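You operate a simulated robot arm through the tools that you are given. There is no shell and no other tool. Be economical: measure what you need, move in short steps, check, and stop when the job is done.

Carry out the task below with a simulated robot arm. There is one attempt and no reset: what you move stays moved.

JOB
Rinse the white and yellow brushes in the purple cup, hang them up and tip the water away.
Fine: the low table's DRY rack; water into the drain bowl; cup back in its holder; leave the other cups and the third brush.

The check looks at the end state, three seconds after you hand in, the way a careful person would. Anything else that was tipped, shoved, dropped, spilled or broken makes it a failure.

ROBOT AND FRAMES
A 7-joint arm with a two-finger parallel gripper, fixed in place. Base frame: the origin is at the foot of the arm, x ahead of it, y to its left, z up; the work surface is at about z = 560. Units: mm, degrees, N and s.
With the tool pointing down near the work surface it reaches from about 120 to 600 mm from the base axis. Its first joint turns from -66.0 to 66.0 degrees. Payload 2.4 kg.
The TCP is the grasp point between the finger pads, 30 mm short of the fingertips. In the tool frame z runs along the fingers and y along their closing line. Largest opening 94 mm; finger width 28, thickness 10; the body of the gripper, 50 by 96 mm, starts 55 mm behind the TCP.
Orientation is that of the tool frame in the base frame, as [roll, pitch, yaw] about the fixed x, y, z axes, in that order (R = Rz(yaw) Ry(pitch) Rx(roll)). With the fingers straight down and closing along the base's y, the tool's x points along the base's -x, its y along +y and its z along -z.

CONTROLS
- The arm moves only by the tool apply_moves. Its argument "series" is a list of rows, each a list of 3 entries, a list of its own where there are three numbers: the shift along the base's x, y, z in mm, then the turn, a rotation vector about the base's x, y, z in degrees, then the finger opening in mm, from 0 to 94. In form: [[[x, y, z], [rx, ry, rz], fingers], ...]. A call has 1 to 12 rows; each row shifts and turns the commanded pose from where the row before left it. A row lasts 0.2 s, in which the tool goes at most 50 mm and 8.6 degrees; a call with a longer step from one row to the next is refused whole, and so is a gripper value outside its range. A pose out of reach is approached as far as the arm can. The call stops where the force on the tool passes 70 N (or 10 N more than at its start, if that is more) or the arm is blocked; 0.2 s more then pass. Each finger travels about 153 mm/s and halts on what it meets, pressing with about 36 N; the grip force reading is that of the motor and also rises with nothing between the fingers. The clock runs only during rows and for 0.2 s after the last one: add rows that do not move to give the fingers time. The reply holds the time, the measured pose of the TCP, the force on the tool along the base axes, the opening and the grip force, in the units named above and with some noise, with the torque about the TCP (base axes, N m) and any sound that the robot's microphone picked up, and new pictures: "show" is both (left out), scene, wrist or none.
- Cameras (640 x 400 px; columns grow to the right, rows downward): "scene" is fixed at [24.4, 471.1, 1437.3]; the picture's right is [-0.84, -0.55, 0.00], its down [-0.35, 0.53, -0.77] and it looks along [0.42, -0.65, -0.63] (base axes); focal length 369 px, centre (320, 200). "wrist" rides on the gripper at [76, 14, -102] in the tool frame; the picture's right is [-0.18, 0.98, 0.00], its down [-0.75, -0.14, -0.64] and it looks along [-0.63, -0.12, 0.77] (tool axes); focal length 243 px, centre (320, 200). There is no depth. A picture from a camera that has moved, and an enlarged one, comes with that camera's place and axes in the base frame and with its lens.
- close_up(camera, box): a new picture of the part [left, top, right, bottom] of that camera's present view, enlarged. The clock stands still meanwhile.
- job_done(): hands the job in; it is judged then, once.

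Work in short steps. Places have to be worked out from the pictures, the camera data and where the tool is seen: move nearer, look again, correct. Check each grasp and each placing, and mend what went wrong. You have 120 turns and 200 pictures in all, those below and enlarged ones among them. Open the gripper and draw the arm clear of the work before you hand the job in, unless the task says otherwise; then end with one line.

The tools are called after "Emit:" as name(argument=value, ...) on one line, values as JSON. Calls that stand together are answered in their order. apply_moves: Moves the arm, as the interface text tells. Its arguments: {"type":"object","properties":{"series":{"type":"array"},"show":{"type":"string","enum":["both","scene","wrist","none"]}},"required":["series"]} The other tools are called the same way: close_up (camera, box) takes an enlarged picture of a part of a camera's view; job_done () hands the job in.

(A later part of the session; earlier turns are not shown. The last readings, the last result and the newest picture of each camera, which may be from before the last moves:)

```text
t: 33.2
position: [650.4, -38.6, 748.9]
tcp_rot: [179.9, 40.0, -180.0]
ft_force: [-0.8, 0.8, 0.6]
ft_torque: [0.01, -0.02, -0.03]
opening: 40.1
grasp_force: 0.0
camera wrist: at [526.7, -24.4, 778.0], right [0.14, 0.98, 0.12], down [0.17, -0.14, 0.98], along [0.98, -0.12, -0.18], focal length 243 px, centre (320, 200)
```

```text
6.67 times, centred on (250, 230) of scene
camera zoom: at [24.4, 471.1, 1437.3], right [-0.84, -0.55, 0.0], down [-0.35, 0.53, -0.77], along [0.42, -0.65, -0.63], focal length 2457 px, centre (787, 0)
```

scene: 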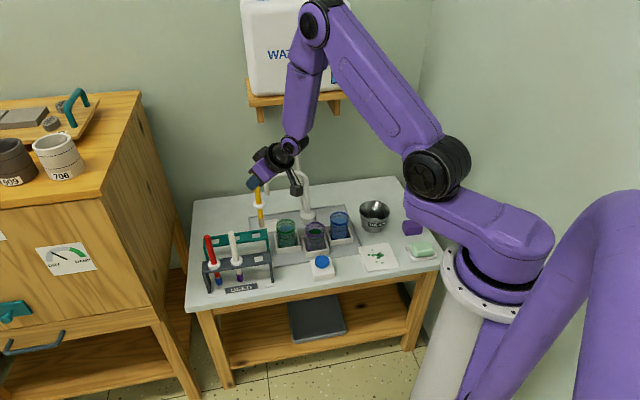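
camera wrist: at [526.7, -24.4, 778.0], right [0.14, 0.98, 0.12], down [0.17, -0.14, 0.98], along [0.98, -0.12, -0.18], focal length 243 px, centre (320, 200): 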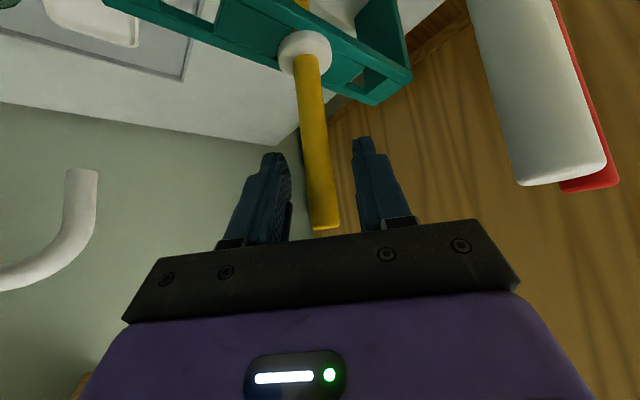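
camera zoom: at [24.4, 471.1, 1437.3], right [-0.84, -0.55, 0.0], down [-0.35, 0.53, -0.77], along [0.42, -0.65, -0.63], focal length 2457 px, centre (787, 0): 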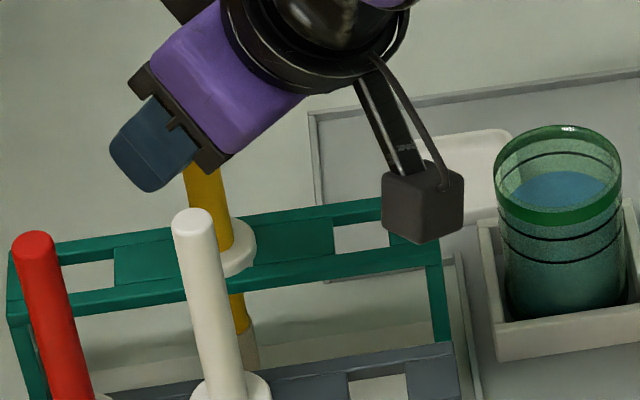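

Yellow hangs free with the collar seated. Withdraw up and back, then line up behind the white brush at ≈(582,18).

Emit:
apply_moves(series=[[[0, 0, 20], [0, 0, 0], 40], [[0, 0, 30], [0, 0, 0], 40], [[0, 0, 30], [0, 0, 0], 40], [[-30, 0, 0], [0, 0, 0], 36], [[-40, 0, 0], [0, 0, 0], 36], [[-40, 0, 0], [0, 0, 0], 36], [[-30, 25, 0], [0, 0, 0], 36], [[0, 33, -14], [0, 0, 0], 36], [[0, 0, -14], [0, 0, 0], 36], [[0, 0, 0], [0, 0, 0], 36]])

Emit:
close_up(camera="scene", box=[190, 190, 290, 290])

```text
t: 35.4
position: [510.3, 18.3, 801.5]
tcp_rot: [179.9, 40.1, 179.9]
ft_force: [0.6, -0.3, 0.9]
ft_torque: [-0.01, -0.01, -0.02]
opening: 36.1
grasp_force: 0.1
camera wrist: at [386.4, 33.4, 829.7], right [0.14, 0.98, 0.12], down [0.16, -0.14, 0.98], along [0.98, -0.12, -0.18], focal length 243 px, centre (320, 200)
```

scene: 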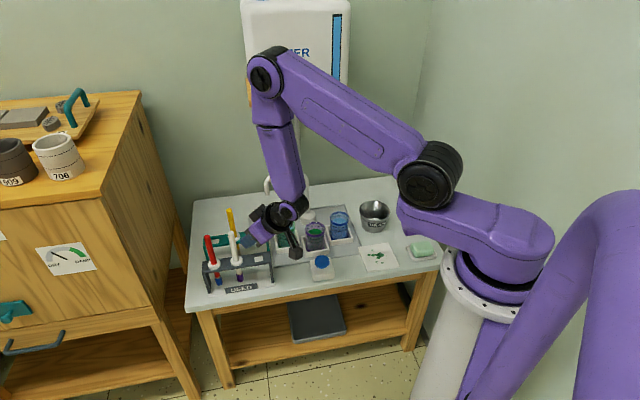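
wrist: 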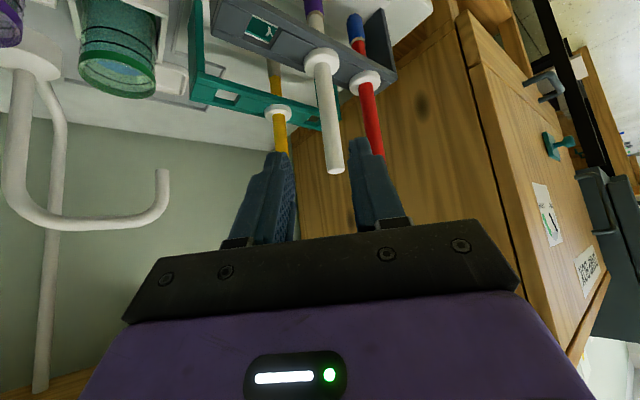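

```text
4.00 times, centred on (240, 240) of scene
camera zoom: at [24.4, 471.1, 1437.3], right [-0.84, -0.55, 0.0], down [-0.35, 0.53, -0.77], along [0.42, -0.65, -0.63], focal length 1474 px, centre (640, 40)
```

zoom: 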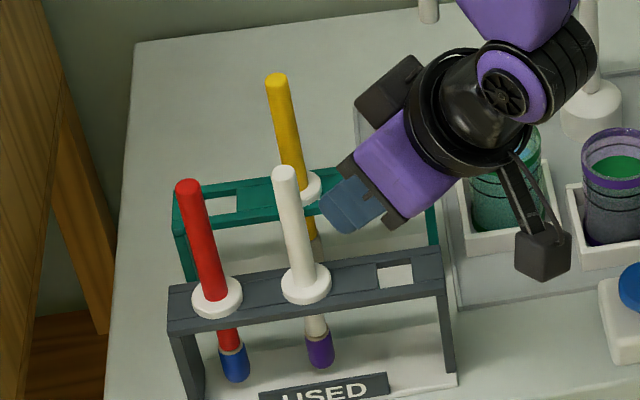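

The view is the same as before the yellow grasp, so the same offset (+74, +2, −51) applies.

Emit:
apply_moves(series=[[[25, 1, 0], [0, 0, 0], 36], [[25, 1, 0], [0, 0, 0], 36], [[23.5, 0, 0], [0, 0, 0], 36], [[0, 0, -25], [0, 0, 0], 36], [[0, 0, -26], [0, 0, 0], 36], [[0, 0, 0], [0, 0, 0], 36]], show="wrist")

Emit:
close_up(camera="scene", box=[190, 190, 290, 290])

```text
t: 36.8
position: [585.9, 21.0, 750.8]
tcp_rot: [179.9, 40.0, 179.9]
ft_force: [-0.6, 1.0, 0.1]
ft_torque: [0.03, 0.0, -0.02]
opening: 36.1
grasp_force: 0.0
camera wrist: at [461.5, 36.3, 779.8], right [0.14, 0.98, 0.12], down [0.16, -0.14, 0.98], along [0.98, -0.12, -0.18], focal length 243 px, centre (320, 200)
```

wrist: 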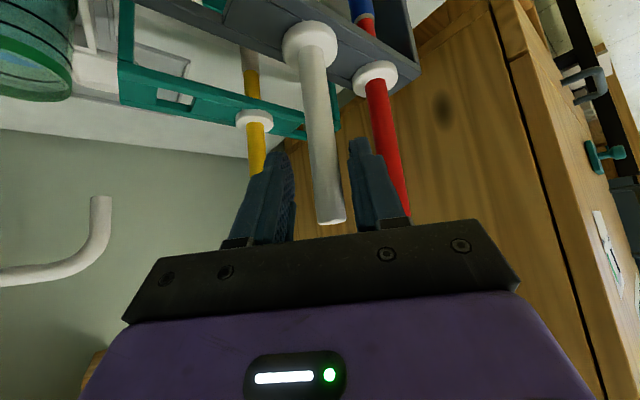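

```text
4.00 times, centred on (240, 240) of scene
camera zoom: at [24.4, 471.1, 1437.3], right [-0.84, -0.55, 0.0], down [-0.35, 0.53, -0.77], along [0.42, -0.65, -0.63], focal length 1474 px, centre (640, 40)
```

zoom: 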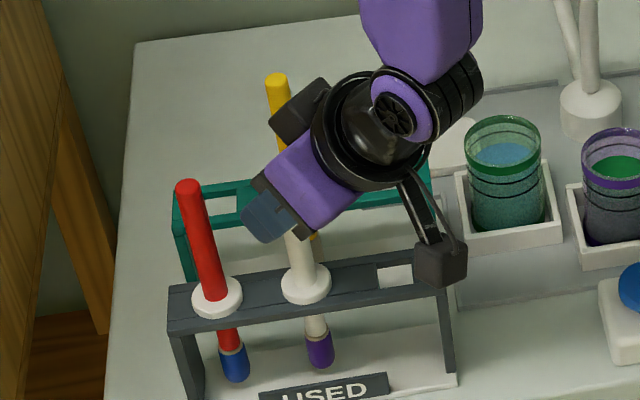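

Centred, clear of red and yellow. Close and lift straight up.

Emit:
apply_moves(series=[[[0, 0, 0], [0, 0, 0], 10], [[0, 0, 0], [0, 0, 0], 5], [[0, 0, 0], [0, 0, 0], 5], [[0, 0, 15], [0, 0, 0], 5], [[0, 0, 25], [0, 0, 0], 5], [[0, 0, 30], [0, 0, 0], 5], [[0, 0, 35], [0, 0, 0], 5], [[0, 0, 20], [0, 0, 0], 5], [[0, 0, 0], [0, 0, 0], 5]])

Emit:
close_up(camera="scene", box=[190, 180, 300, 290])

```text
t: 38.8
position: [584.9, 20.7, 874.9]
tcp_rot: [179.9, 40.0, 179.9]
ft_force: [-0.1, -0.1, -0.4]
ft_torque: [-0.02, 0.02, 0.0]
opening: 18.9
grasp_force: 35.3
camera wrist: at [461.3, 35.9, 904.2], right [0.14, 0.98, 0.12], down [0.16, -0.14, 0.98], along [0.98, -0.12, -0.18], focal length 243 px, centre (320, 200)
```

scene: 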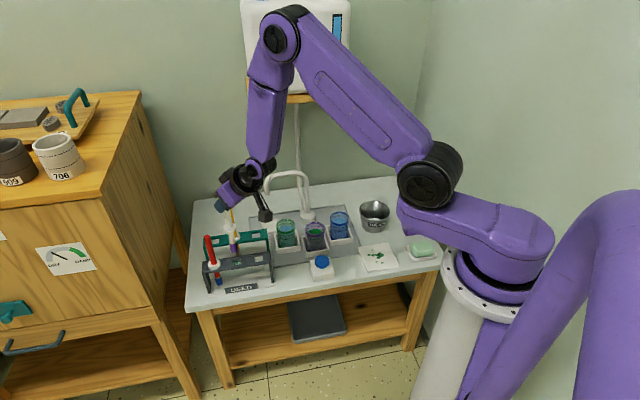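
wrist: 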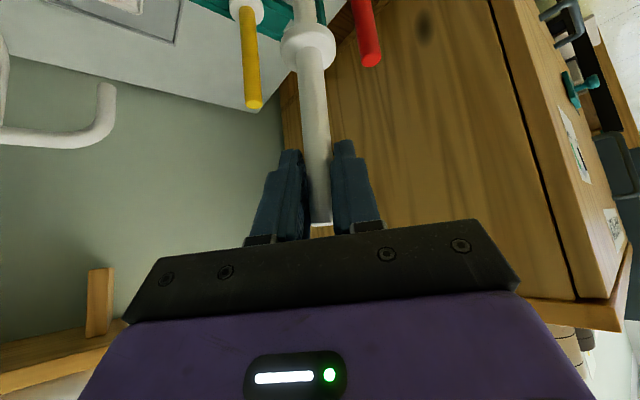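

```text
3.64 times, centred on (245, 235) of scene
camera zoom: at [24.4, 471.1, 1437.3], right [-0.84, -0.55, 0.0], down [-0.35, 0.53, -0.77], along [0.42, -0.65, -0.63], focal length 1340 px, centre (593, 73)
```

zoom: 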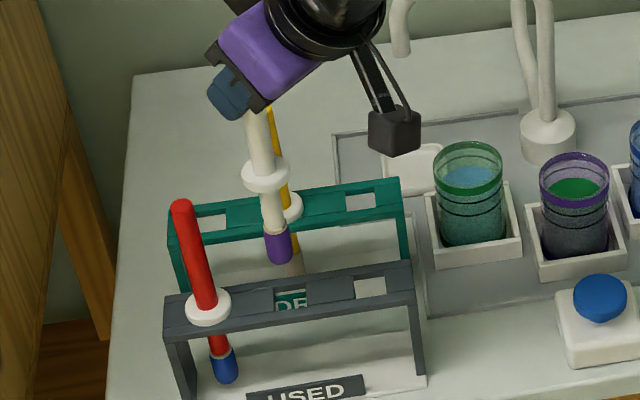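

White is lifted cleanly. Move to the purple cup at the same spot used before (478,-210) and check.

Emit:
apply_moves(series=[[[-30, -31, 0], [0, 0, 0], 5], [[-15.4, -40, 0], [0, 0, 0], 5], [[-15.4, -40, 0], [0, 0, 0], 5], [[-15.4, -40, 0], [0, 0, 0], 5], [[-15.4, -40, 0], [0, 0, 0], 5], [[-15.4, -40, 0], [0, 0, 0], 5], [[0, 0, 0], [0, 0, 0], 5], [[0, 0, -20], [0, 0, 0], 5], [[0, 0, -20], [0, 0, 0], 5], [[0, 0, -15], [0, 0, 0], 5], [[0, 0, 0], [0, 0, 0], 5]], show="none")

Emit:
close_up(camera="scene", box=[280, 180, 350, 260])

```text
t: 41.2
position: [478.6, -211.7, 820.2]
tcp_rot: [179.9, 40.0, 179.8]
ft_force: [0.0, 0.7, -0.4]
ft_torque: [-0.07, 0.04, 0.02]
opening: 18.4
grasp_force: 36.2
```

```text
5.00 times, centred on (315, 220) of scene
camera zoom: at [24.4, 471.1, 1437.3], right [-0.84, -0.55, 0.0], down [-0.35, 0.53, -0.77], along [0.42, -0.65, -0.63], focal length 1843 px, centre (345, 100)
```

zoom: 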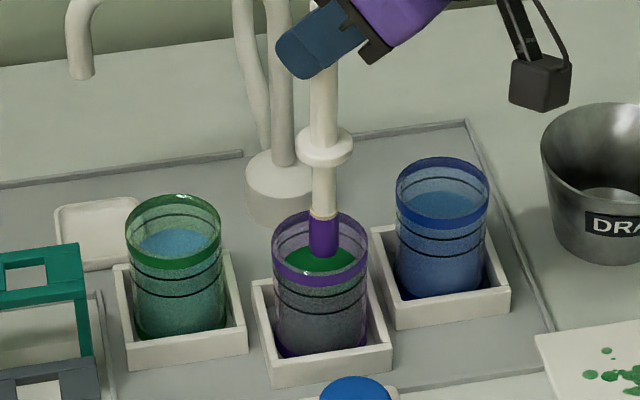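

Centred in the mouth. Lower into the water and rinse with the strokes that worked before.

Emit:
apply_moves(series=[[[0, 0, -20], [0, 0, 0], 5], [[0, 0, -20], [0, 0, 0], 5], [[0, 0, -20], [0, 0, 0], 5], [[8, 0, 0], [0, 0, 0], 5], [[-16, 0, 0], [0, 0, 0], 5], [[16, 0, 0], [0, 0, 0], 5], [[-16, 0, 0], [0, 0, 0], 5], [[16, 0, 0], [0, 0, 0], 5], [[-16, 0, 0], [0, 0, 0], 5], [[16, 0, 0], [0, 0, 0], 5], [[-16, 0, 0], [0, 0, 0], 5], [[8, 0, 0], [0, 0, 0], 5]], show="none")

Emit:
apply_moves(series=[[[6, 0, 8], [0, 0, 0], 5], [[-6, 6, -8], [0, 0, 0], 5], [[-6, -6, 8], [0, 0, 0], 5], [[6, -6, -8], [0, 0, 0], 5], [[6, 6, 8], [0, 0, 0], 5], [[-6, 6, -8], [0, 0, 0], 5], [[-6, -6, 8], [0, 0, 0], 5], [[6, -6, -8], [0, 0, 0], 5], [[0, 6, 8], [0, 0, 0], 5], [[0, 0, -8], [0, 0, 0], 5], [[0, 0, 0], [0, 0, 0], 5]], show="none")

Emit:
apply_moves(series=[[[8, 0, 0], [0, 0, 0], 5], [[-16, 0, 0], [0, 0, 0], 5], [[16, 0, 0], [0, 0, 0], 5], [[-16, 0, 0], [0, 0, 0], 5], [[16, 0, 0], [0, 0, 0], 5], [[-16, 0, 0], [0, 0, 0], 5], [[8, 0, 0], [0, 0, 0], 5], [[0, 0, 20], [0, 0, 0], 5], [[0, 0, 20], [0, 0, 0], 5], [[0, 0, 20], [0, 0, 0], 5], [[0, 0, 0], [0, 0, 0], 5]], show="none")

Emit:
close_up(camera="scene", box=[280, 180, 350, 260])

```text
t: 43.8
position: [475.5, -211.3, 760.3]
tcp_rot: [180.0, 40.0, 179.9]
ft_force: [-0.4, -0.6, -0.5]
ft_torque: [0.01, -0.01, 0.01]
opening: 18.9
grasp_force: 35.7
```

```text
t: 46.2
position: [478.6, -210.4, 760.7]
tcp_rot: [179.9, 39.9, 179.9]
ft_force: [0.3, 0.4, -0.6]
ft_torque: [-0.04, -0.02, -0.02]
opening: 18.7
grasp_force: 35.9
```

```text
t: 48.6
position: [476.6, -211.5, 818.7]
tcp_rot: [179.9, 40.0, 179.9]
ft_force: [-0.2, -0.1, -0.6]
ft_torque: [0.05, -0.02, 0.03]
opening: 18.5
grasp_force: 36.0
```

```text
5.00 times, centred on (315, 220) of scene
camera zoom: at [24.4, 471.1, 1437.3], right [-0.84, -0.55, 0.0], down [-0.35, 0.53, -0.77], along [0.42, -0.65, -0.63], focal length 1843 px, centre (345, 100)
```

zoom: 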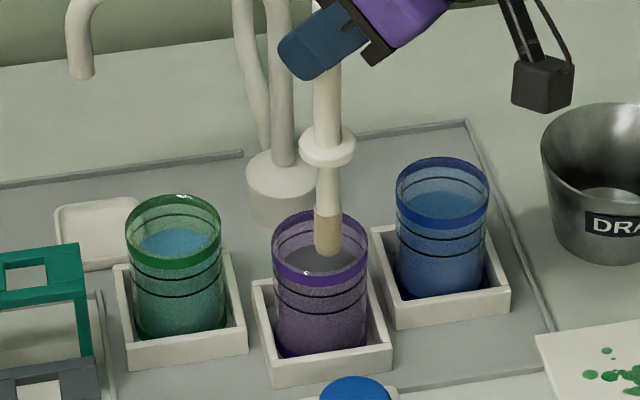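

White's tip looks clean. A quick enlarged check while lifting and dripping above the cup.

Emit:
apply_moves(series=[[[0, 0, 12], [0, 0, 0], 5], [[0, 0, 0], [0, 0, 0], 5], [[0, 0, 0], [0, 0, 0], 5], [[0, 0, 0], [0, 0, 0], 5], [[0, 0, 0], [0, 0, 0], 5], [[0, 0, 25], [0, 0, 0], 5], [[0, 0, 20], [0, 0, 0], 5], [[0, 0, 0], [0, 0, 0], 5]], show="none")

Emit:
close_up(camera="scene", box=[295, 190, 335, 240])

```text
t: 50.4
position: [476.1, -211.9, 876.8]
tcp_rot: [179.8, 40.0, 179.8]
ft_force: [0.7, 0.6, -0.6]
ft_torque: [-0.03, 0.01, 0.0]
opening: 18.6
grasp_force: 36.7
```

```text
8.00 times, centred on (315, 215) of scene
camera zoom: at [24.4, 471.1, 1437.3], right [-0.84, -0.55, 0.0], down [-0.35, 0.53, -0.77], along [0.42, -0.65, -0.63], focal length 2949 px, centre (360, 80)
```

zoom: 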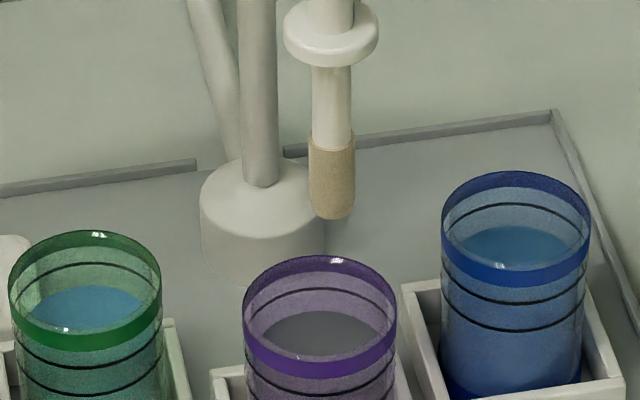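

White is clean. Carry it to above the near DRY hole, ≈(611,-82).

Emit:
apply_moves(series=[[[26, 28, 0], [0, 0, 0], 5], [[27, 26, 0], [0, 0, 0], 5], [[27, 26, 0], [0, 0, 0], 5], [[27, 25, 0], [0, 0, 0], 5], [[27, 25, 0], [0, 0, 0], 5], [[0, 0, -20], [0, 0, 0], 5], [[0, 0, -12], [0, 0, 0], 5], [[0, 0, 0], [0, 0, 0], 5]], show="wrist")

Emit:
close_up(camera="scene", box=[225, 200, 285, 250])

```text
t: 52.2
position: [613.3, -80.8, 844.5]
tcp_rot: [179.9, 40.0, 179.9]
ft_force: [0.1, -0.3, -0.6]
ft_torque: [0.04, -0.03, 0.01]
opening: 18.6
grasp_force: 35.6
camera wrist: at [489.2, -65.9, 873.3], right [0.14, 0.98, 0.12], down [0.16, -0.14, 0.98], along [0.98, -0.12, -0.18], focal length 243 px, centre (320, 200)
```

wrist: 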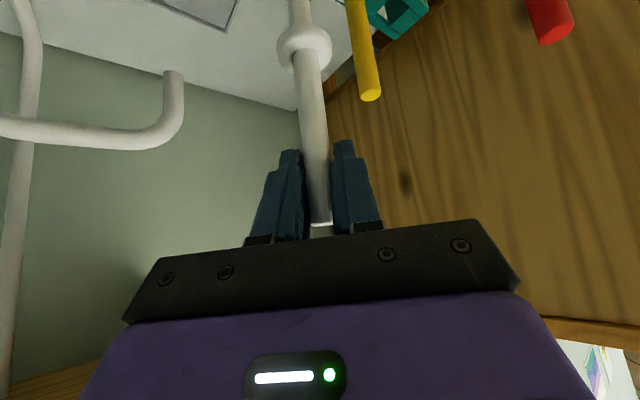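

```text
8.00 times, centred on (255, 225) of scene
camera zoom: at [24.4, 471.1, 1437.3], right [-0.84, -0.55, 0.0], down [-0.35, 0.53, -0.77], along [0.42, -0.65, -0.63], focal length 2949 px, centre (840, 0)
```

zoom: 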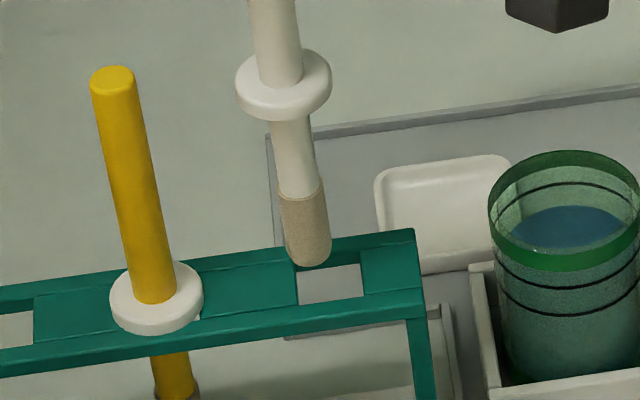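

The hole centre is ≈6 mm to the right in the picture; 60 mm rack spacing also predicts (608,-83). Correct and lower.

Emit:
apply_moves(series=[[[-5, -2.5, 0], [0, 0, 0], 5], [[0, 0, -7], [0, 0, 0], 5], [[0, 0, 0], [0, 0, 0], 5]], show="none")

Emit:
close_up(camera="scene", box=[235, 210, 285, 250])

```text
t: 53.0
position: [607.8, -83.5, 837.4]
tcp_rot: [180.0, 40.0, 179.9]
ft_force: [0.2, 0.3, -0.7]
ft_torque: [0.01, 0.01, 0.0]
opening: 18.8
grasp_force: 36.3
```

```text
10.00 times, centred on (260, 230) of scene
camera zoom: at [24.4, 471.1, 1437.3], right [-0.84, -0.55, 0.0], down [-0.35, 0.53, -0.77], along [0.42, -0.65, -0.63], focal length 3686 px, centre (920, -100)
```

zoom: 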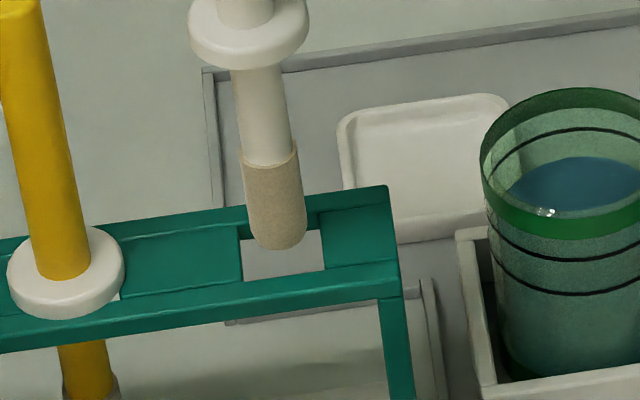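

Aligned with the hole. Lower in small steps.

Emit:
apply_moves(series=[[[0, 0, -4], [0, 0, 0], 5], [[0, 0, -4], [0, 0, 0], 5], [[0, 0, -4], [0, 0, 0], 5], [[0, 0, -4], [0, 0, 0], 5], [[0, 0, 0], [0, 0, 0], 5]], show="none")

Emit:
close_up(camera="scene", box=[235, 210, 285, 250])

```text
t: 54.2
position: [605.4, -84.4, 821.1]
tcp_rot: [179.9, 40.0, 179.9]
ft_force: [0.9, -0.2, 0.0]
ft_torque: [-0.03, 0.0, 0.01]
opening: 18.8
grasp_force: 36.1
```

```text
10.00 times, centred on (260, 230) of scene
camera zoom: at [24.4, 471.1, 1437.3], right [-0.84, -0.55, 0.0], down [-0.35, 0.53, -0.77], along [0.42, -0.65, -0.63], focal length 3686 px, centre (920, -100)
```

zoom: 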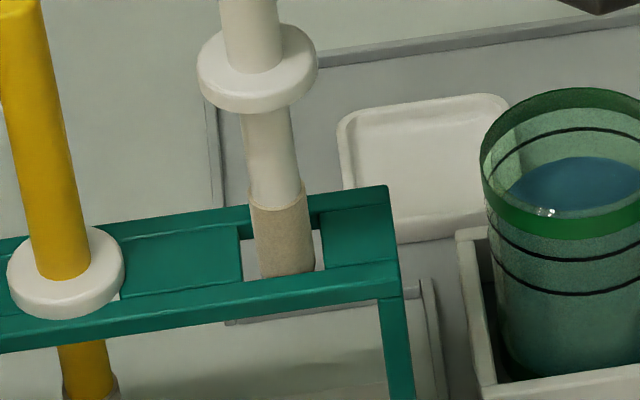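

In the hole with no contact. Continue down to near seating.

Emit:
apply_moves(series=[[[0, 0, -8], [0, 0, 0], 5], [[0, 0, -8], [0, 0, 0], 5], [[0, 0, -8], [0, 0, 0], 5], [[0, 0, -8], [0, 0, 0], 5], [[0, 0, -8], [0, 0, 0], 5], [[0, 0, -8], [0, 0, 0], 5], [[0, 0, -8], [0, 0, 0], 5], [[0, 0, -8], [0, 0, 0], 5], [[0, 0, 0], [0, 0, 0], 5]], show="wrist")

Emit:
close_up(camera="scene", box=[215, 200, 285, 260])

```text
t: 56.2
position: [607.4, -84.6, 758.8]
tcp_rot: [179.9, 40.1, 179.9]
ft_force: [0.3, -0.3, -0.2]
ft_torque: [0.0, -0.01, 0.02]
opening: 18.8
grasp_force: 36.1
camera wrist: at [482.9, -69.0, 788.1], right [0.14, 0.98, 0.12], down [0.16, -0.14, 0.98], along [0.98, -0.12, -0.18], focal length 243 px, centre (320, 200)
```

wrist: 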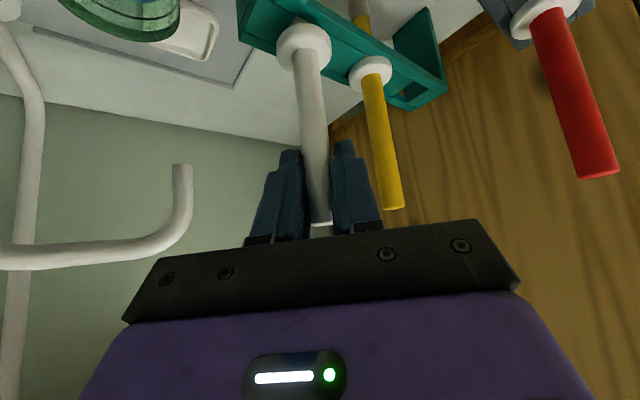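

```text
6.67 times, centred on (250, 230) of scene
camera zoom: at [24.4, 471.1, 1437.3], right [-0.84, -0.55, 0.0], down [-0.35, 0.53, -0.77], along [0.42, -0.65, -0.63], focal length 2457 px, centre (787, 0)
```

zoom: 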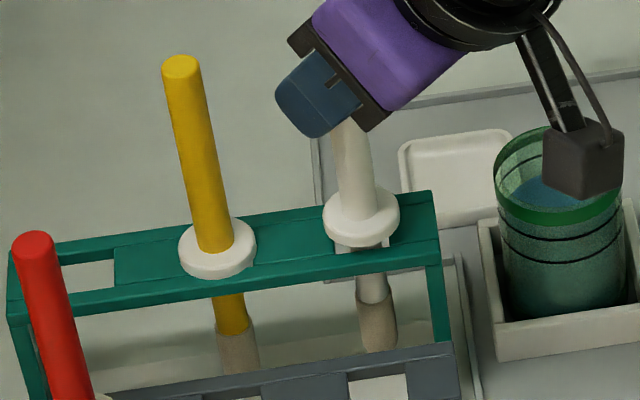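

Few millimetres left. Lower to the contact height found before (~750).

Emit:
apply_moves(series=[[[0, 0, -3], [0, 0, 0], 5], [[0, 0, -3], [0, 0, 0], 5], [[0, 0, -1], [0, 0, 0], 5], [[0, 0, -1], [0, 0, 0], 5], [[0, 0, 0], [0, 0, 0], 5]], show="none")

Emit:
close_up(camera="wrist", box=[220, 0, 440, 140])

```text
t: 57.4
position: [606.4, -83.2, 750.5]
tcp_rot: [179.9, 40.0, 179.9]
ft_force: [-0.2, 0.2, 0.7]
ft_torque: [-0.02, 0.02, 0.0]
opening: 18.6
grasp_force: 36.5
```

```text
2.86 times, centred on (330, 70) of wrist
camera zoom: at [482.3, -68.6, 779.4], right [0.14, 0.98, 0.12], down [0.16, -0.14, 0.98], along [0.98, -0.12, -0.18], focal length 693 px, centre (291, 571)
```

zoom: 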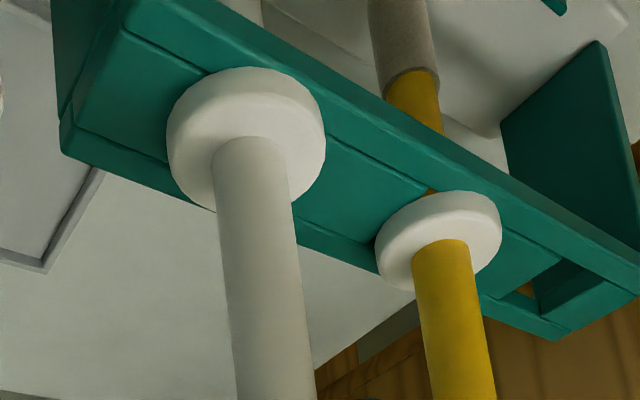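

Essentially seated. One more millimetre, then release.

Emit:
apply_moves(series=[[[0, 0, -1], [0, 0, 0], 5], [[0, 0, 0], [0, 0, 0], 20], [[0, 0, 0], [0, 0, 0], 36], [[0, 0, 0], [0, 0, 0], 36]], show="wrist")

Emit:
close_up(camera="scene", box=[215, 200, 285, 260])

```text
t: 58.4
position: [606.4, -84.6, 748.8]
tcp_rot: [179.8, 40.0, 179.9]
ft_force: [0.2, -1.0, 0.0]
ft_torque: [0.01, 0.03, 0.03]
opening: 36.0
grasp_force: 0.1
camera wrist: at [482.7, -68.5, 778.6], right [0.14, 0.98, 0.12], down [0.16, -0.14, 0.98], along [0.98, -0.12, -0.18], focal length 243 px, centre (320, 200)
```

wrist: 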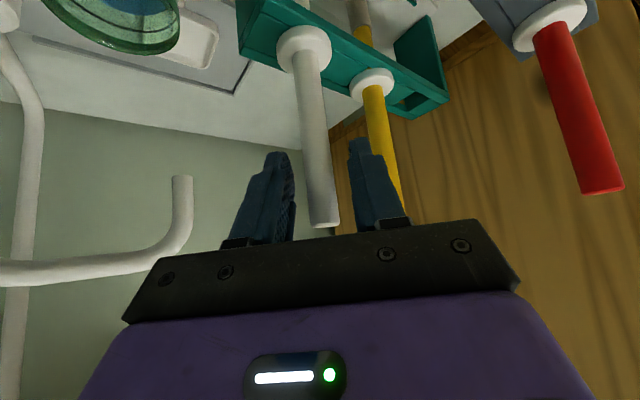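

```text
6.67 times, centred on (250, 230) of scene
camera zoom: at [24.4, 471.1, 1437.3], right [-0.84, -0.55, 0.0], down [-0.35, 0.53, -0.77], along [0.42, -0.65, -0.63], focal length 2457 px, centre (787, 0)
```

zoom: 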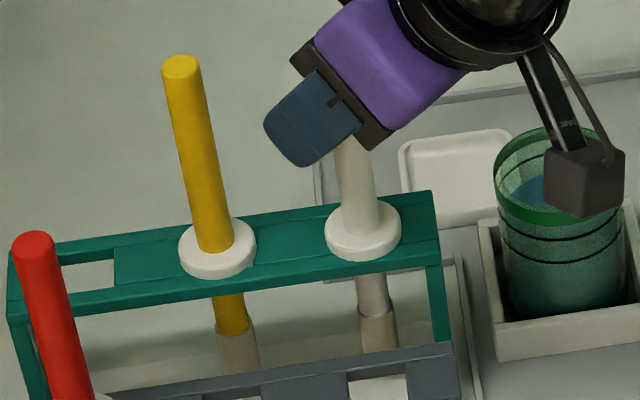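

White hangs properly. Withdraw upward, then move above the purple cup, pitching to 55° and yawing −8° so the fingers go between the neighbours.

Emit:
apply_moves(series=[[[0, 0, 25], [0, 0, 0], 36], [[0, 0, 35], [0, 0, 0], 36], [[0, 0, 35], [0, 0, 0], 36], [[-25, -8, 0], [0, 0, 0], 36], [[-25, -20, 0], [0, -5, 0], 50], [[-25, -22, 0], [0, -5, 0], 76], [[-25, -24, 0], [0, -5, 0], 76], [[-18, -24, 0], [0, 0, -4], 76], [[-10, -23, -20], [0, 0, -4], 76], [[0, 0, -20], [0, 0, 0], 76], [[0, 0, 0], [0, 0, 0], 76]])

Emit:
close_up(camera="scene", box=[250, 160, 390, 280])

```text
t: 60.8
position: [477.5, -204.5, 804.8]
tcp_rot: [179.9, 55.0, 171.8]
ft_force: [0.0, 0.0, -0.2]
ft_torque: [-0.01, -0.03, 0.0]
opening: 76.1
grasp_force: 0.1
camera wrist: at [353.1, -172.1, 800.5], right [0.24, 0.96, 0.15], down [-0.11, -0.13, 0.99], along [0.96, -0.26, 0.08], focal length 243 px, centre (320, 200)
```

scene: 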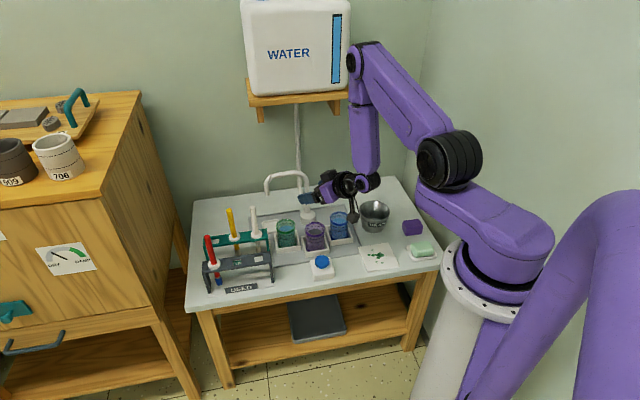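
wrist: 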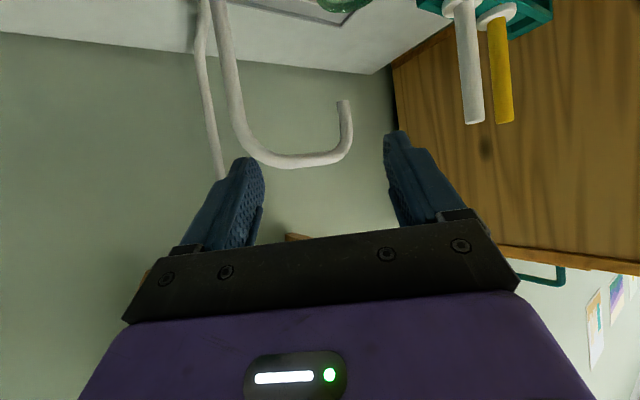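

```text
3.33 times, centred on (320, 220) of scene
camera zoom: at [24.4, 471.1, 1437.3], right [-0.84, -0.55, 0.0], down [-0.35, 0.53, -0.77], along [0.42, -0.65, -0.63], focal length 1229 px, centre (320, 133)
```

zoom: 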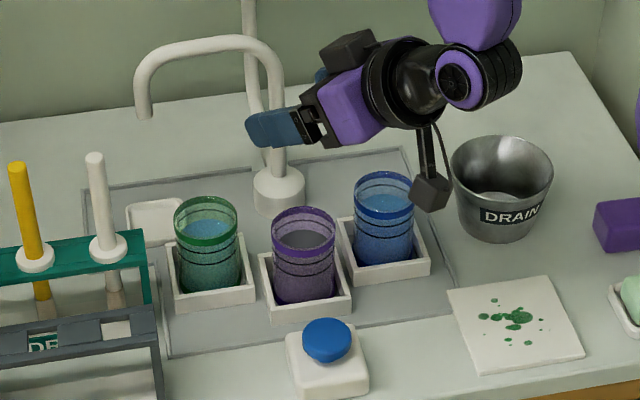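

Both brushes hang well. Align with the cup axis (≈(479,-209)) and descend to just above the rim for a check.

Emit:
apply_moves(series=[[[1.5, -4.5, -25], [0, 0, 0], 76], [[0, 0, -30], [0, 0, 0], 76], [[0, 0, -30], [0, 0, 0], 76], [[0, 0, -15], [0, 0, 0], 76], [[0, 0, 0], [0, 0, 0], 76]], show="wrist")

Emit:
close_up(camera="scene", box=[270, 180, 360, 270])

```text
t: 62.0
position: [480.9, -209.4, 705.6]
tcp_rot: [179.8, 55.0, 171.8]
ft_force: [-0.6, 0.9, -0.6]
ft_torque: [0.01, -0.03, 0.01]
opening: 76.0
grasp_force: 0.0
camera wrist: at [355.6, -177.1, 701.1], right [0.24, 0.96, 0.15], down [-0.11, -0.13, 0.99], along [0.96, -0.26, 0.08], focal length 243 px, centre (320, 200)
```

wrist: 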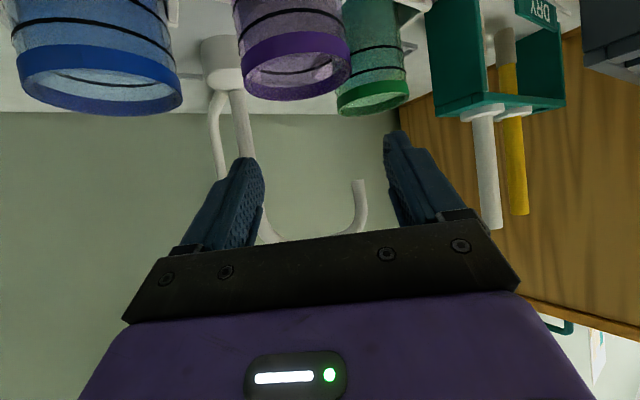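

```text
4.44 times, centred on (315, 225) of scene
camera zoom: at [24.4, 471.1, 1437.3], right [-0.84, -0.55, 0.0], down [-0.35, 0.53, -0.77], along [0.42, -0.65, -0.63], focal length 1638 px, centre (342, 89)
```

zoom: 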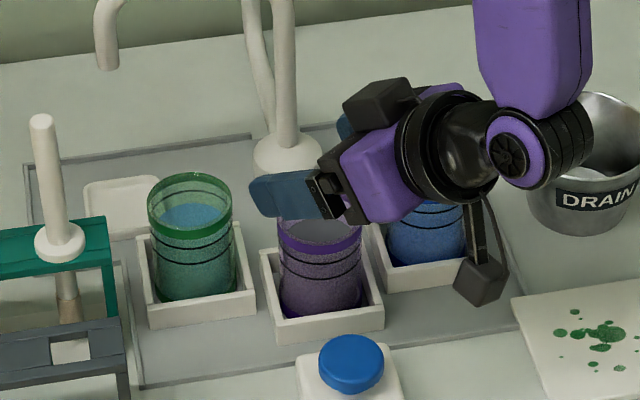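

The wrist view suggests the cup is a few mm off toward −y and its rim slightly lower than assumed. Enlarge to refine.

Emit:
close_up(camera="wrist", box=[200, 0, 420, 180])

```text
2.22 times, centred on (310, 90) of wrist
camera zoom: at [355.6, -177.1, 701.1], right [0.24, 0.96, 0.15], down [-0.11, -0.13, 0.99], along [0.96, -0.26, 0.08], focal length 539 px, centre (342, 444)
```

zoom: 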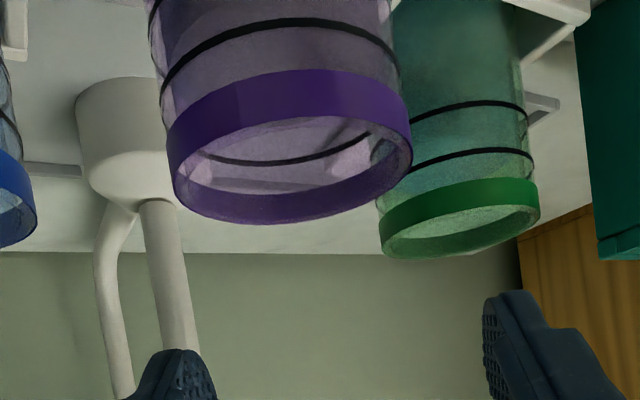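

Refined estimate: cup axis ≈(487,-216), rim z≈650. Shift and lower halfway, then look again.

Emit:
apply_moves(series=[[[7, -6.5, 0], [0, 0, 0], 76], [[0, 0, -12], [0, 0, 0], 76], [[0, 0, -12], [0, 0, 0], 76], [[0, 0, 0], [0, 0, 0], 76]], show="wrist")

Emit:
close_up(camera="scene", box=[280, 190, 360, 270])

```text
t: 63.0
position: [485.7, -215.8, 680.6]
tcp_rot: [179.9, 55.0, 171.9]
ft_force: [0.8, 0.0, 0.4]
ft_torque: [0.03, 0.0, -0.01]
opening: 75.8
grasp_force: 0.1
camera wrist: at [362.5, -183.0, 676.5], right [0.24, 0.96, 0.15], down [-0.11, -0.13, 0.99], along [0.96, -0.26, 0.08], focal length 243 px, centre (320, 200)
```

wrist: 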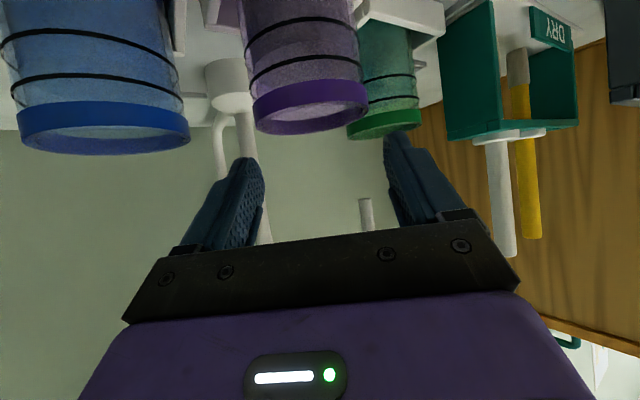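

```text
5.00 times, centred on (320, 230) of scene
camera zoom: at [24.4, 471.1, 1437.3], right [-0.84, -0.55, 0.0], down [-0.35, 0.53, -0.77], along [0.42, -0.65, -0.63], focal length 1843 px, centre (320, 50)
```

zoom: 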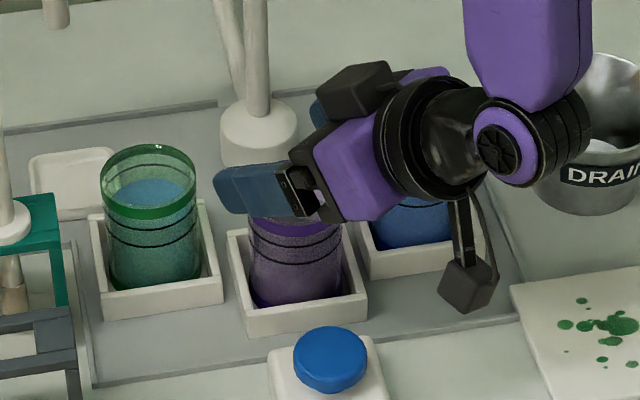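

Lateral and depth look centred now (rim ≈645). Descend around the cup in small steps.

Emit:
apply_moves(series=[[[0, 0, -10], [0, 0, 0], 76], [[0, 0, -10], [0, 0, 0], 76], [[0, 0, -10], [0, 0, 0], 76], [[0, 0, 0], [0, 0, 0], 76]], show="wrist")

Emit:
close_up(camera="scene", box=[280, 190, 360, 290])

```text
t: 64.0
position: [486.4, -214.7, 650.0]
tcp_rot: [180.0, 55.1, 171.9]
ft_force: [0.3, 0.2, 0.3]
ft_torque: [0.01, -0.05, -0.04]
opening: 76.1
grasp_force: 0.0
camera wrist: at [362.7, -182.7, 645.7], right [0.24, 0.96, 0.15], down [-0.11, -0.13, 0.99], along [0.96, -0.26, 0.08], focal length 243 px, centre (320, 200)
```

wrist: 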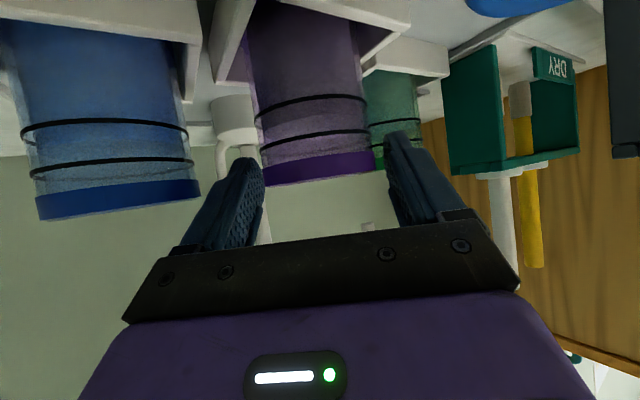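

```text
4.00 times, centred on (320, 240) of scene
camera zoom: at [24.4, 471.1, 1437.3], right [-0.84, -0.55, 0.0], down [-0.35, 0.53, -0.77], along [0.42, -0.65, -0.63], focal length 1474 px, centre (320, 40)
```

zoom: 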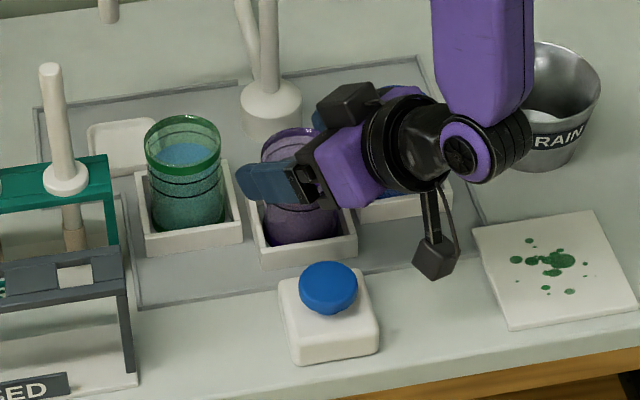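

The rim is seen edge-on: rim z≈645, cup centred between the fingers. Descend to z≈628 and close gently.

Emit:
apply_moves(series=[[[0, 0, -8], [0, 0, 0], 76], [[0, 0, -8], [0, 0, 0], 76], [[0, 0, -6], [0, 0, 0], 76], [[0, 0, 0], [0, 0, 0], 76]], show="wrist")

Emit:
close_up(camera="scene", box=[280, 190, 360, 290])

```text
t: 65.0
position: [488.1, -215.9, 627.5]
tcp_rot: [179.8, 55.1, 171.9]
ft_force: [-0.1, -1.2, -0.3]
ft_torque: [-0.01, -0.01, 0.0]
opening: 76.5
grasp_force: 0.1
camera wrist: at [363.8, -182.2, 623.5], right [0.24, 0.96, 0.15], down [-0.11, -0.13, 0.99], along [0.96, -0.26, 0.08], focal length 243 px, centre (320, 200)
```

wrist: 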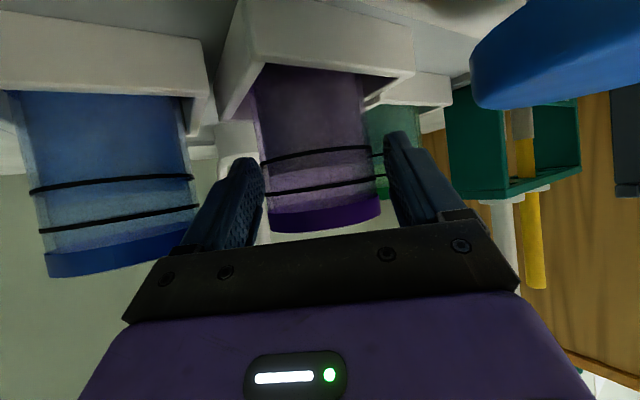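

```text
4.00 times, centred on (320, 240) of scene
camera zoom: at [24.4, 471.1, 1437.3], right [-0.84, -0.55, 0.0], down [-0.35, 0.53, -0.77], along [0.42, -0.65, -0.63], focal length 1474 px, centre (320, 40)
```

zoom: 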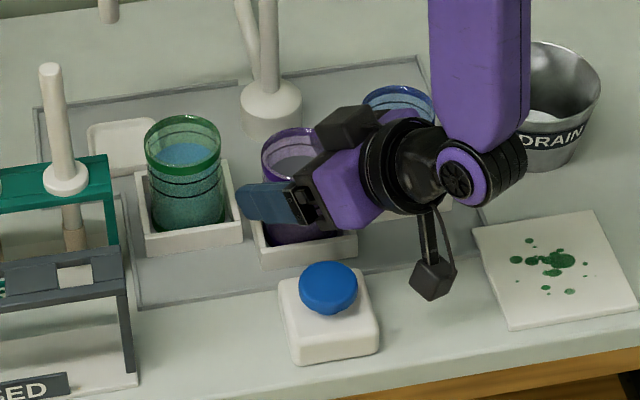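

Cup is centred. Close gradually.

Emit:
apply_moves(series=[[[0, 0, 0], [0, 0, 0], 68], [[0, 0, 0], [0, 0, 0], 62], [[0, 0, 0], [0, 0, 0], 56], [[0, 0, 0], [0, 0, 0], 48], [[0, 0, 0], [0, 0, 0], 44], [[0, 0, 0], [0, 0, 0], 40]], show="wrist")

Emit:
close_up(camera="scene", box=[280, 190, 360, 290])

```text
t: 66.4
position: [487.4, -215.9, 628.2]
tcp_rot: [179.9, 55.0, 171.8]
ft_force: [-0.5, -0.6, -0.3]
ft_torque: [-0.05, 0.05, -0.01]
opening: 61.1
grasp_force: 36.5
camera wrist: at [363.7, -182.2, 623.6], right [0.24, 0.96, 0.15], down [-0.11, -0.13, 0.99], along [0.96, -0.26, 0.08], focal length 243 px, centre (320, 200)
```

wrist: 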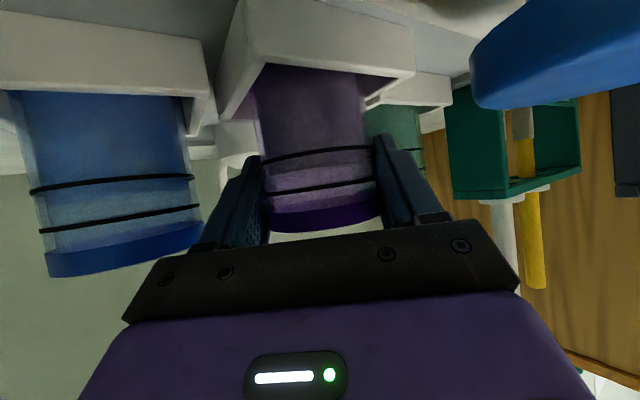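

```text
4.00 times, centred on (320, 240) of scene
camera zoom: at [24.4, 471.1, 1437.3], right [-0.84, -0.55, 0.0], down [-0.35, 0.53, -0.77], along [0.42, -0.65, -0.63], focal length 1474 px, centre (320, 40)
```

zoom: 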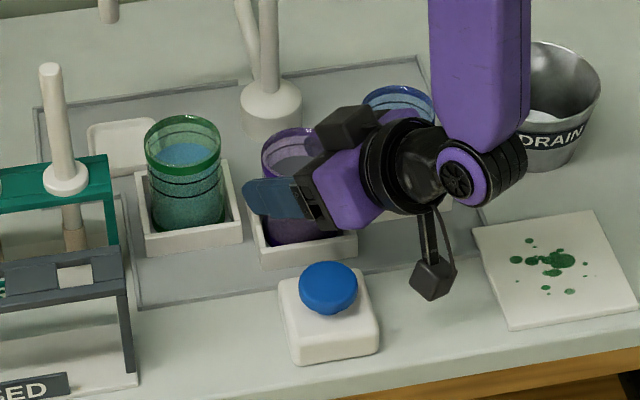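

Gripped at 61 mm. Lift gently and check.

Emit:
apply_moves(series=[[[0, 0, 4], [0, 0, 0], 40], [[0, 0, 8], [0, 0, 0], 40], [[0, 0, 12], [0, 0, 0], 40], [[0, 0, 14], [0, 0, 0], 40], [[0, 0, 14], [0, 0, 0], 40], [[0, 0, 14], [0, 0, 0], 40], [[0, 0, 14], [0, 0, 0], 40], [[0, 0, 14], [0, 0, 0], 40], [[0, 0, 14], [0, 0, 0], 40], [[0, 0, 12], [0, 0, 0], 40], [[0, 0, 6], [0, 0, 0], 40], [[0, 0, 0], [0, 0, 0], 40]])

Emit:
close_up(camera="scene", box=[260, 160, 400, 280])

```text
t: 69.0
position: [486.7, -215.8, 754.7]
tcp_rot: [179.7, 55.0, 171.8]
ft_force: [-1.0, 0.2, -1.6]
ft_torque: [0.0, 0.04, 0.0]
opening: 60.3
grasp_force: 35.9
camera wrist: at [362.5, -182.9, 749.9], right [0.24, 0.96, 0.15], down [-0.11, -0.13, 0.99], along [0.96, -0.26, 0.08], focal length 243 px, centre (320, 200)
```

scene: 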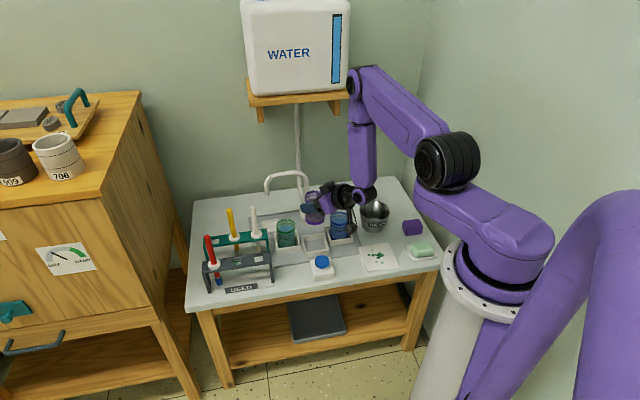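
wrist: 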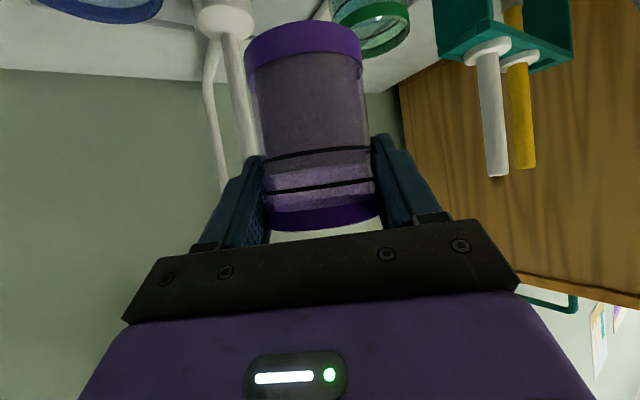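

```text
3.33 times, centred on (330, 220) of scene
camera zoom: at [24.4, 471.1, 1437.4], right [-0.84, -0.55, 0.0], down [-0.35, 0.53, -0.77], along [0.42, -0.65, -0.63], focal length 1229 px, centre (287, 133)
```

zoom: 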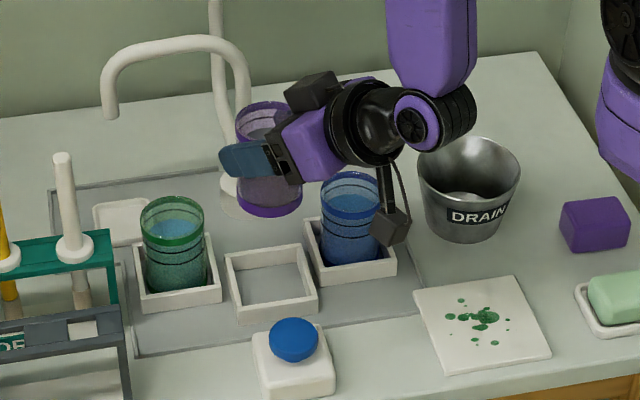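

Cup is up, upright and full. Move smoothly to beside the bowl centre: TCP ≈(386,-393), staying high over the blue cup.

Emit:
apply_moves(series=[[[-4, -7, 0], [0, 0, 0], 40], [[-8, -14, 0], [0, 0, 0], 40], [[-10, -18, 0], [0, 0, 0], 40], [[-10, -18, 0], [0, 0, 0], 40], [[-11, -19, 0], [0, 0, 0], 40], [[-11, -19, 0], [0, 0, 0], 40], [[-11, -19, 0], [0, 0, 0], 40], [[-11, -19, 0], [0, 0, 0], 40], [[-10, -18, 0], [0, 0, 0], 40], [[-8, -14, 0], [0, 0, 0], 40], [[-5, -10, 0], [0, 0, 0], 40], [[-1, -2, 0], [0, 0, 0], 40]])

Emit:
close_up(camera="scene", box=[290, 150, 430, 270])

```text
t: 71.6
position: [386.8, -392.5, 754.8]
tcp_rot: [179.9, 54.9, 171.9]
ft_force: [-0.3, 0.6, -0.7]
ft_torque: [0.0, 0.02, 0.03]
opening: 60.2
grasp_force: 35.9
camera wrist: at [263.2, -359.7, 750.4], right [0.24, 0.96, 0.15], down [-0.11, -0.13, 0.99], along [0.96, -0.26, 0.08], focal length 243 px, centre (320, 200)
```

scene: 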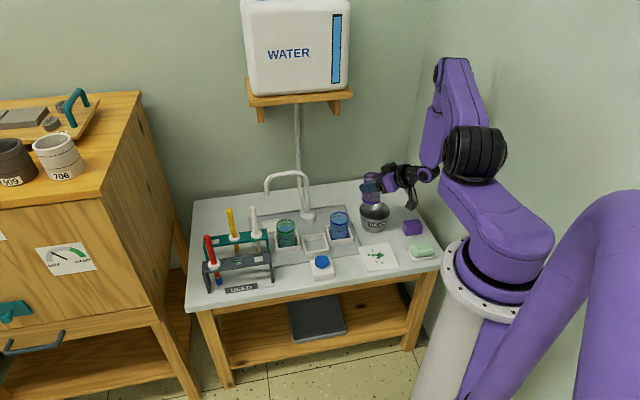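
wrist: 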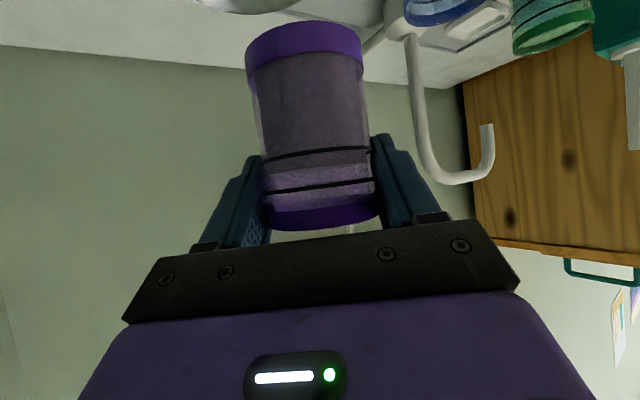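

```text
3.33 times, centred on (360, 210) of scene
camera zoom: at [24.4, 471.1, 1437.4], right [-0.84, -0.55, 0.0], down [-0.35, 0.53, -0.77], along [0.42, -0.65, -0.63], focal length 1229 px, centre (187, 167)
```

zoom: 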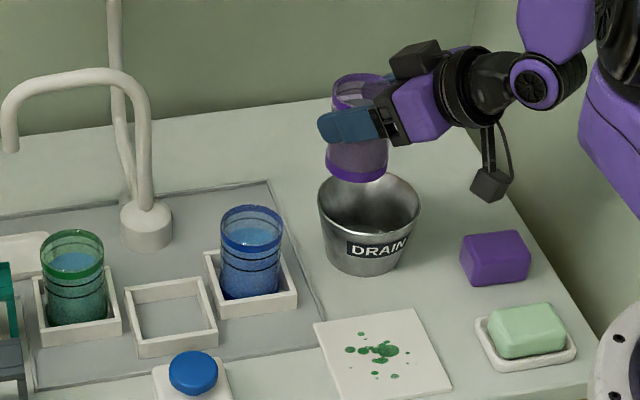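

Cup is over the bowl side. Lower to z≈712 and start rolling about the tool axis (toward −y) to test the direction.

Emit:
apply_moves(series=[[[0, 0, -8], [0, 0, 0], 40], [[0, 0, -13], [0, 0, 0], 40], [[0, 0, -13], [0, 0, 0], 40], [[0, 0, -8], [0, 0, 0], 40], [[0, 0, 0], [4, -0.56, -2.83], 40], [[0, 0, 0], [4.87, -0.68, -3.44], 40], [[0, 0, 0], [4.87, -0.68, -3.44], 40], [[0, 0, 0], [4.87, -0.68, -3.44], 40], [[0, 0, 0], [0, 0, 0], 40]])

Emit:
close_up(camera="scene", box=[320, 150, 430, 250])

```text
t: 73.6
position: [387.1, -394.5, 712.4]
tcp_rot: [150.7, 48.9, 135.3]
ft_force: [-0.3, 0.6, -1.3]
ft_torque: [-0.02, 0.03, 0.01]
opening: 59.9
grasp_force: 35.9
camera wrist: at [273.3, -332.2, 717.5], right [0.43, 0.78, 0.46], down [-0.22, -0.4, 0.89], along [0.88, -0.48, 0.0], focal length 243 px, centre (320, 200)
```

scene: 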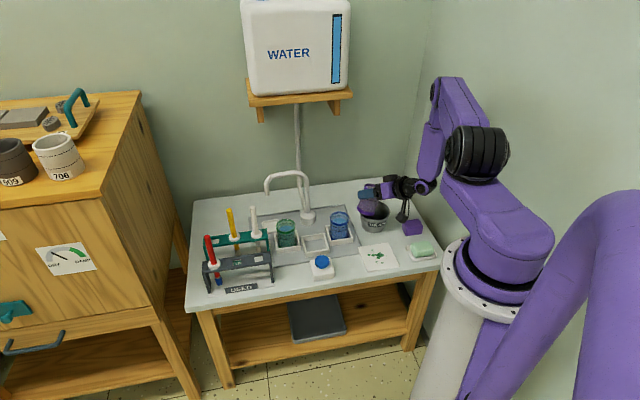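
wrist: 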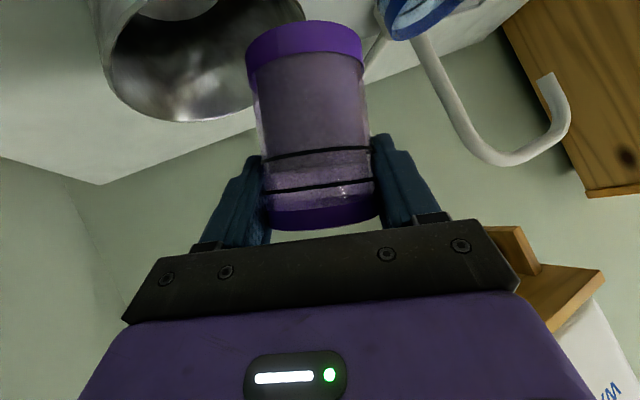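

```text
4.00 times, centred on (375, 200) of scene
camera zoom: at [24.4, 471.1, 1437.4], right [-0.84, -0.55, 0.0], down [-0.35, 0.53, -0.77], along [0.42, -0.65, -0.63], focal length 1474 px, centre (100, 200)
```

zoom: 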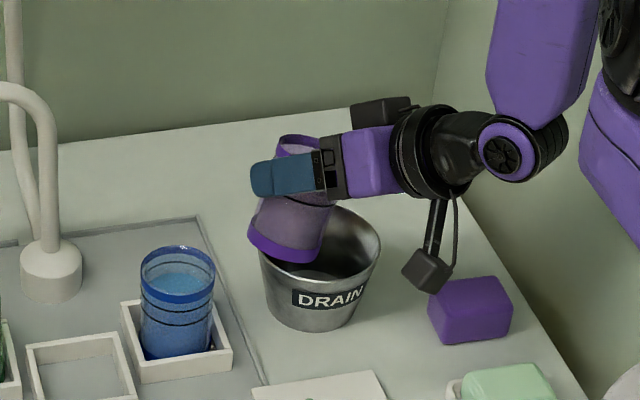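

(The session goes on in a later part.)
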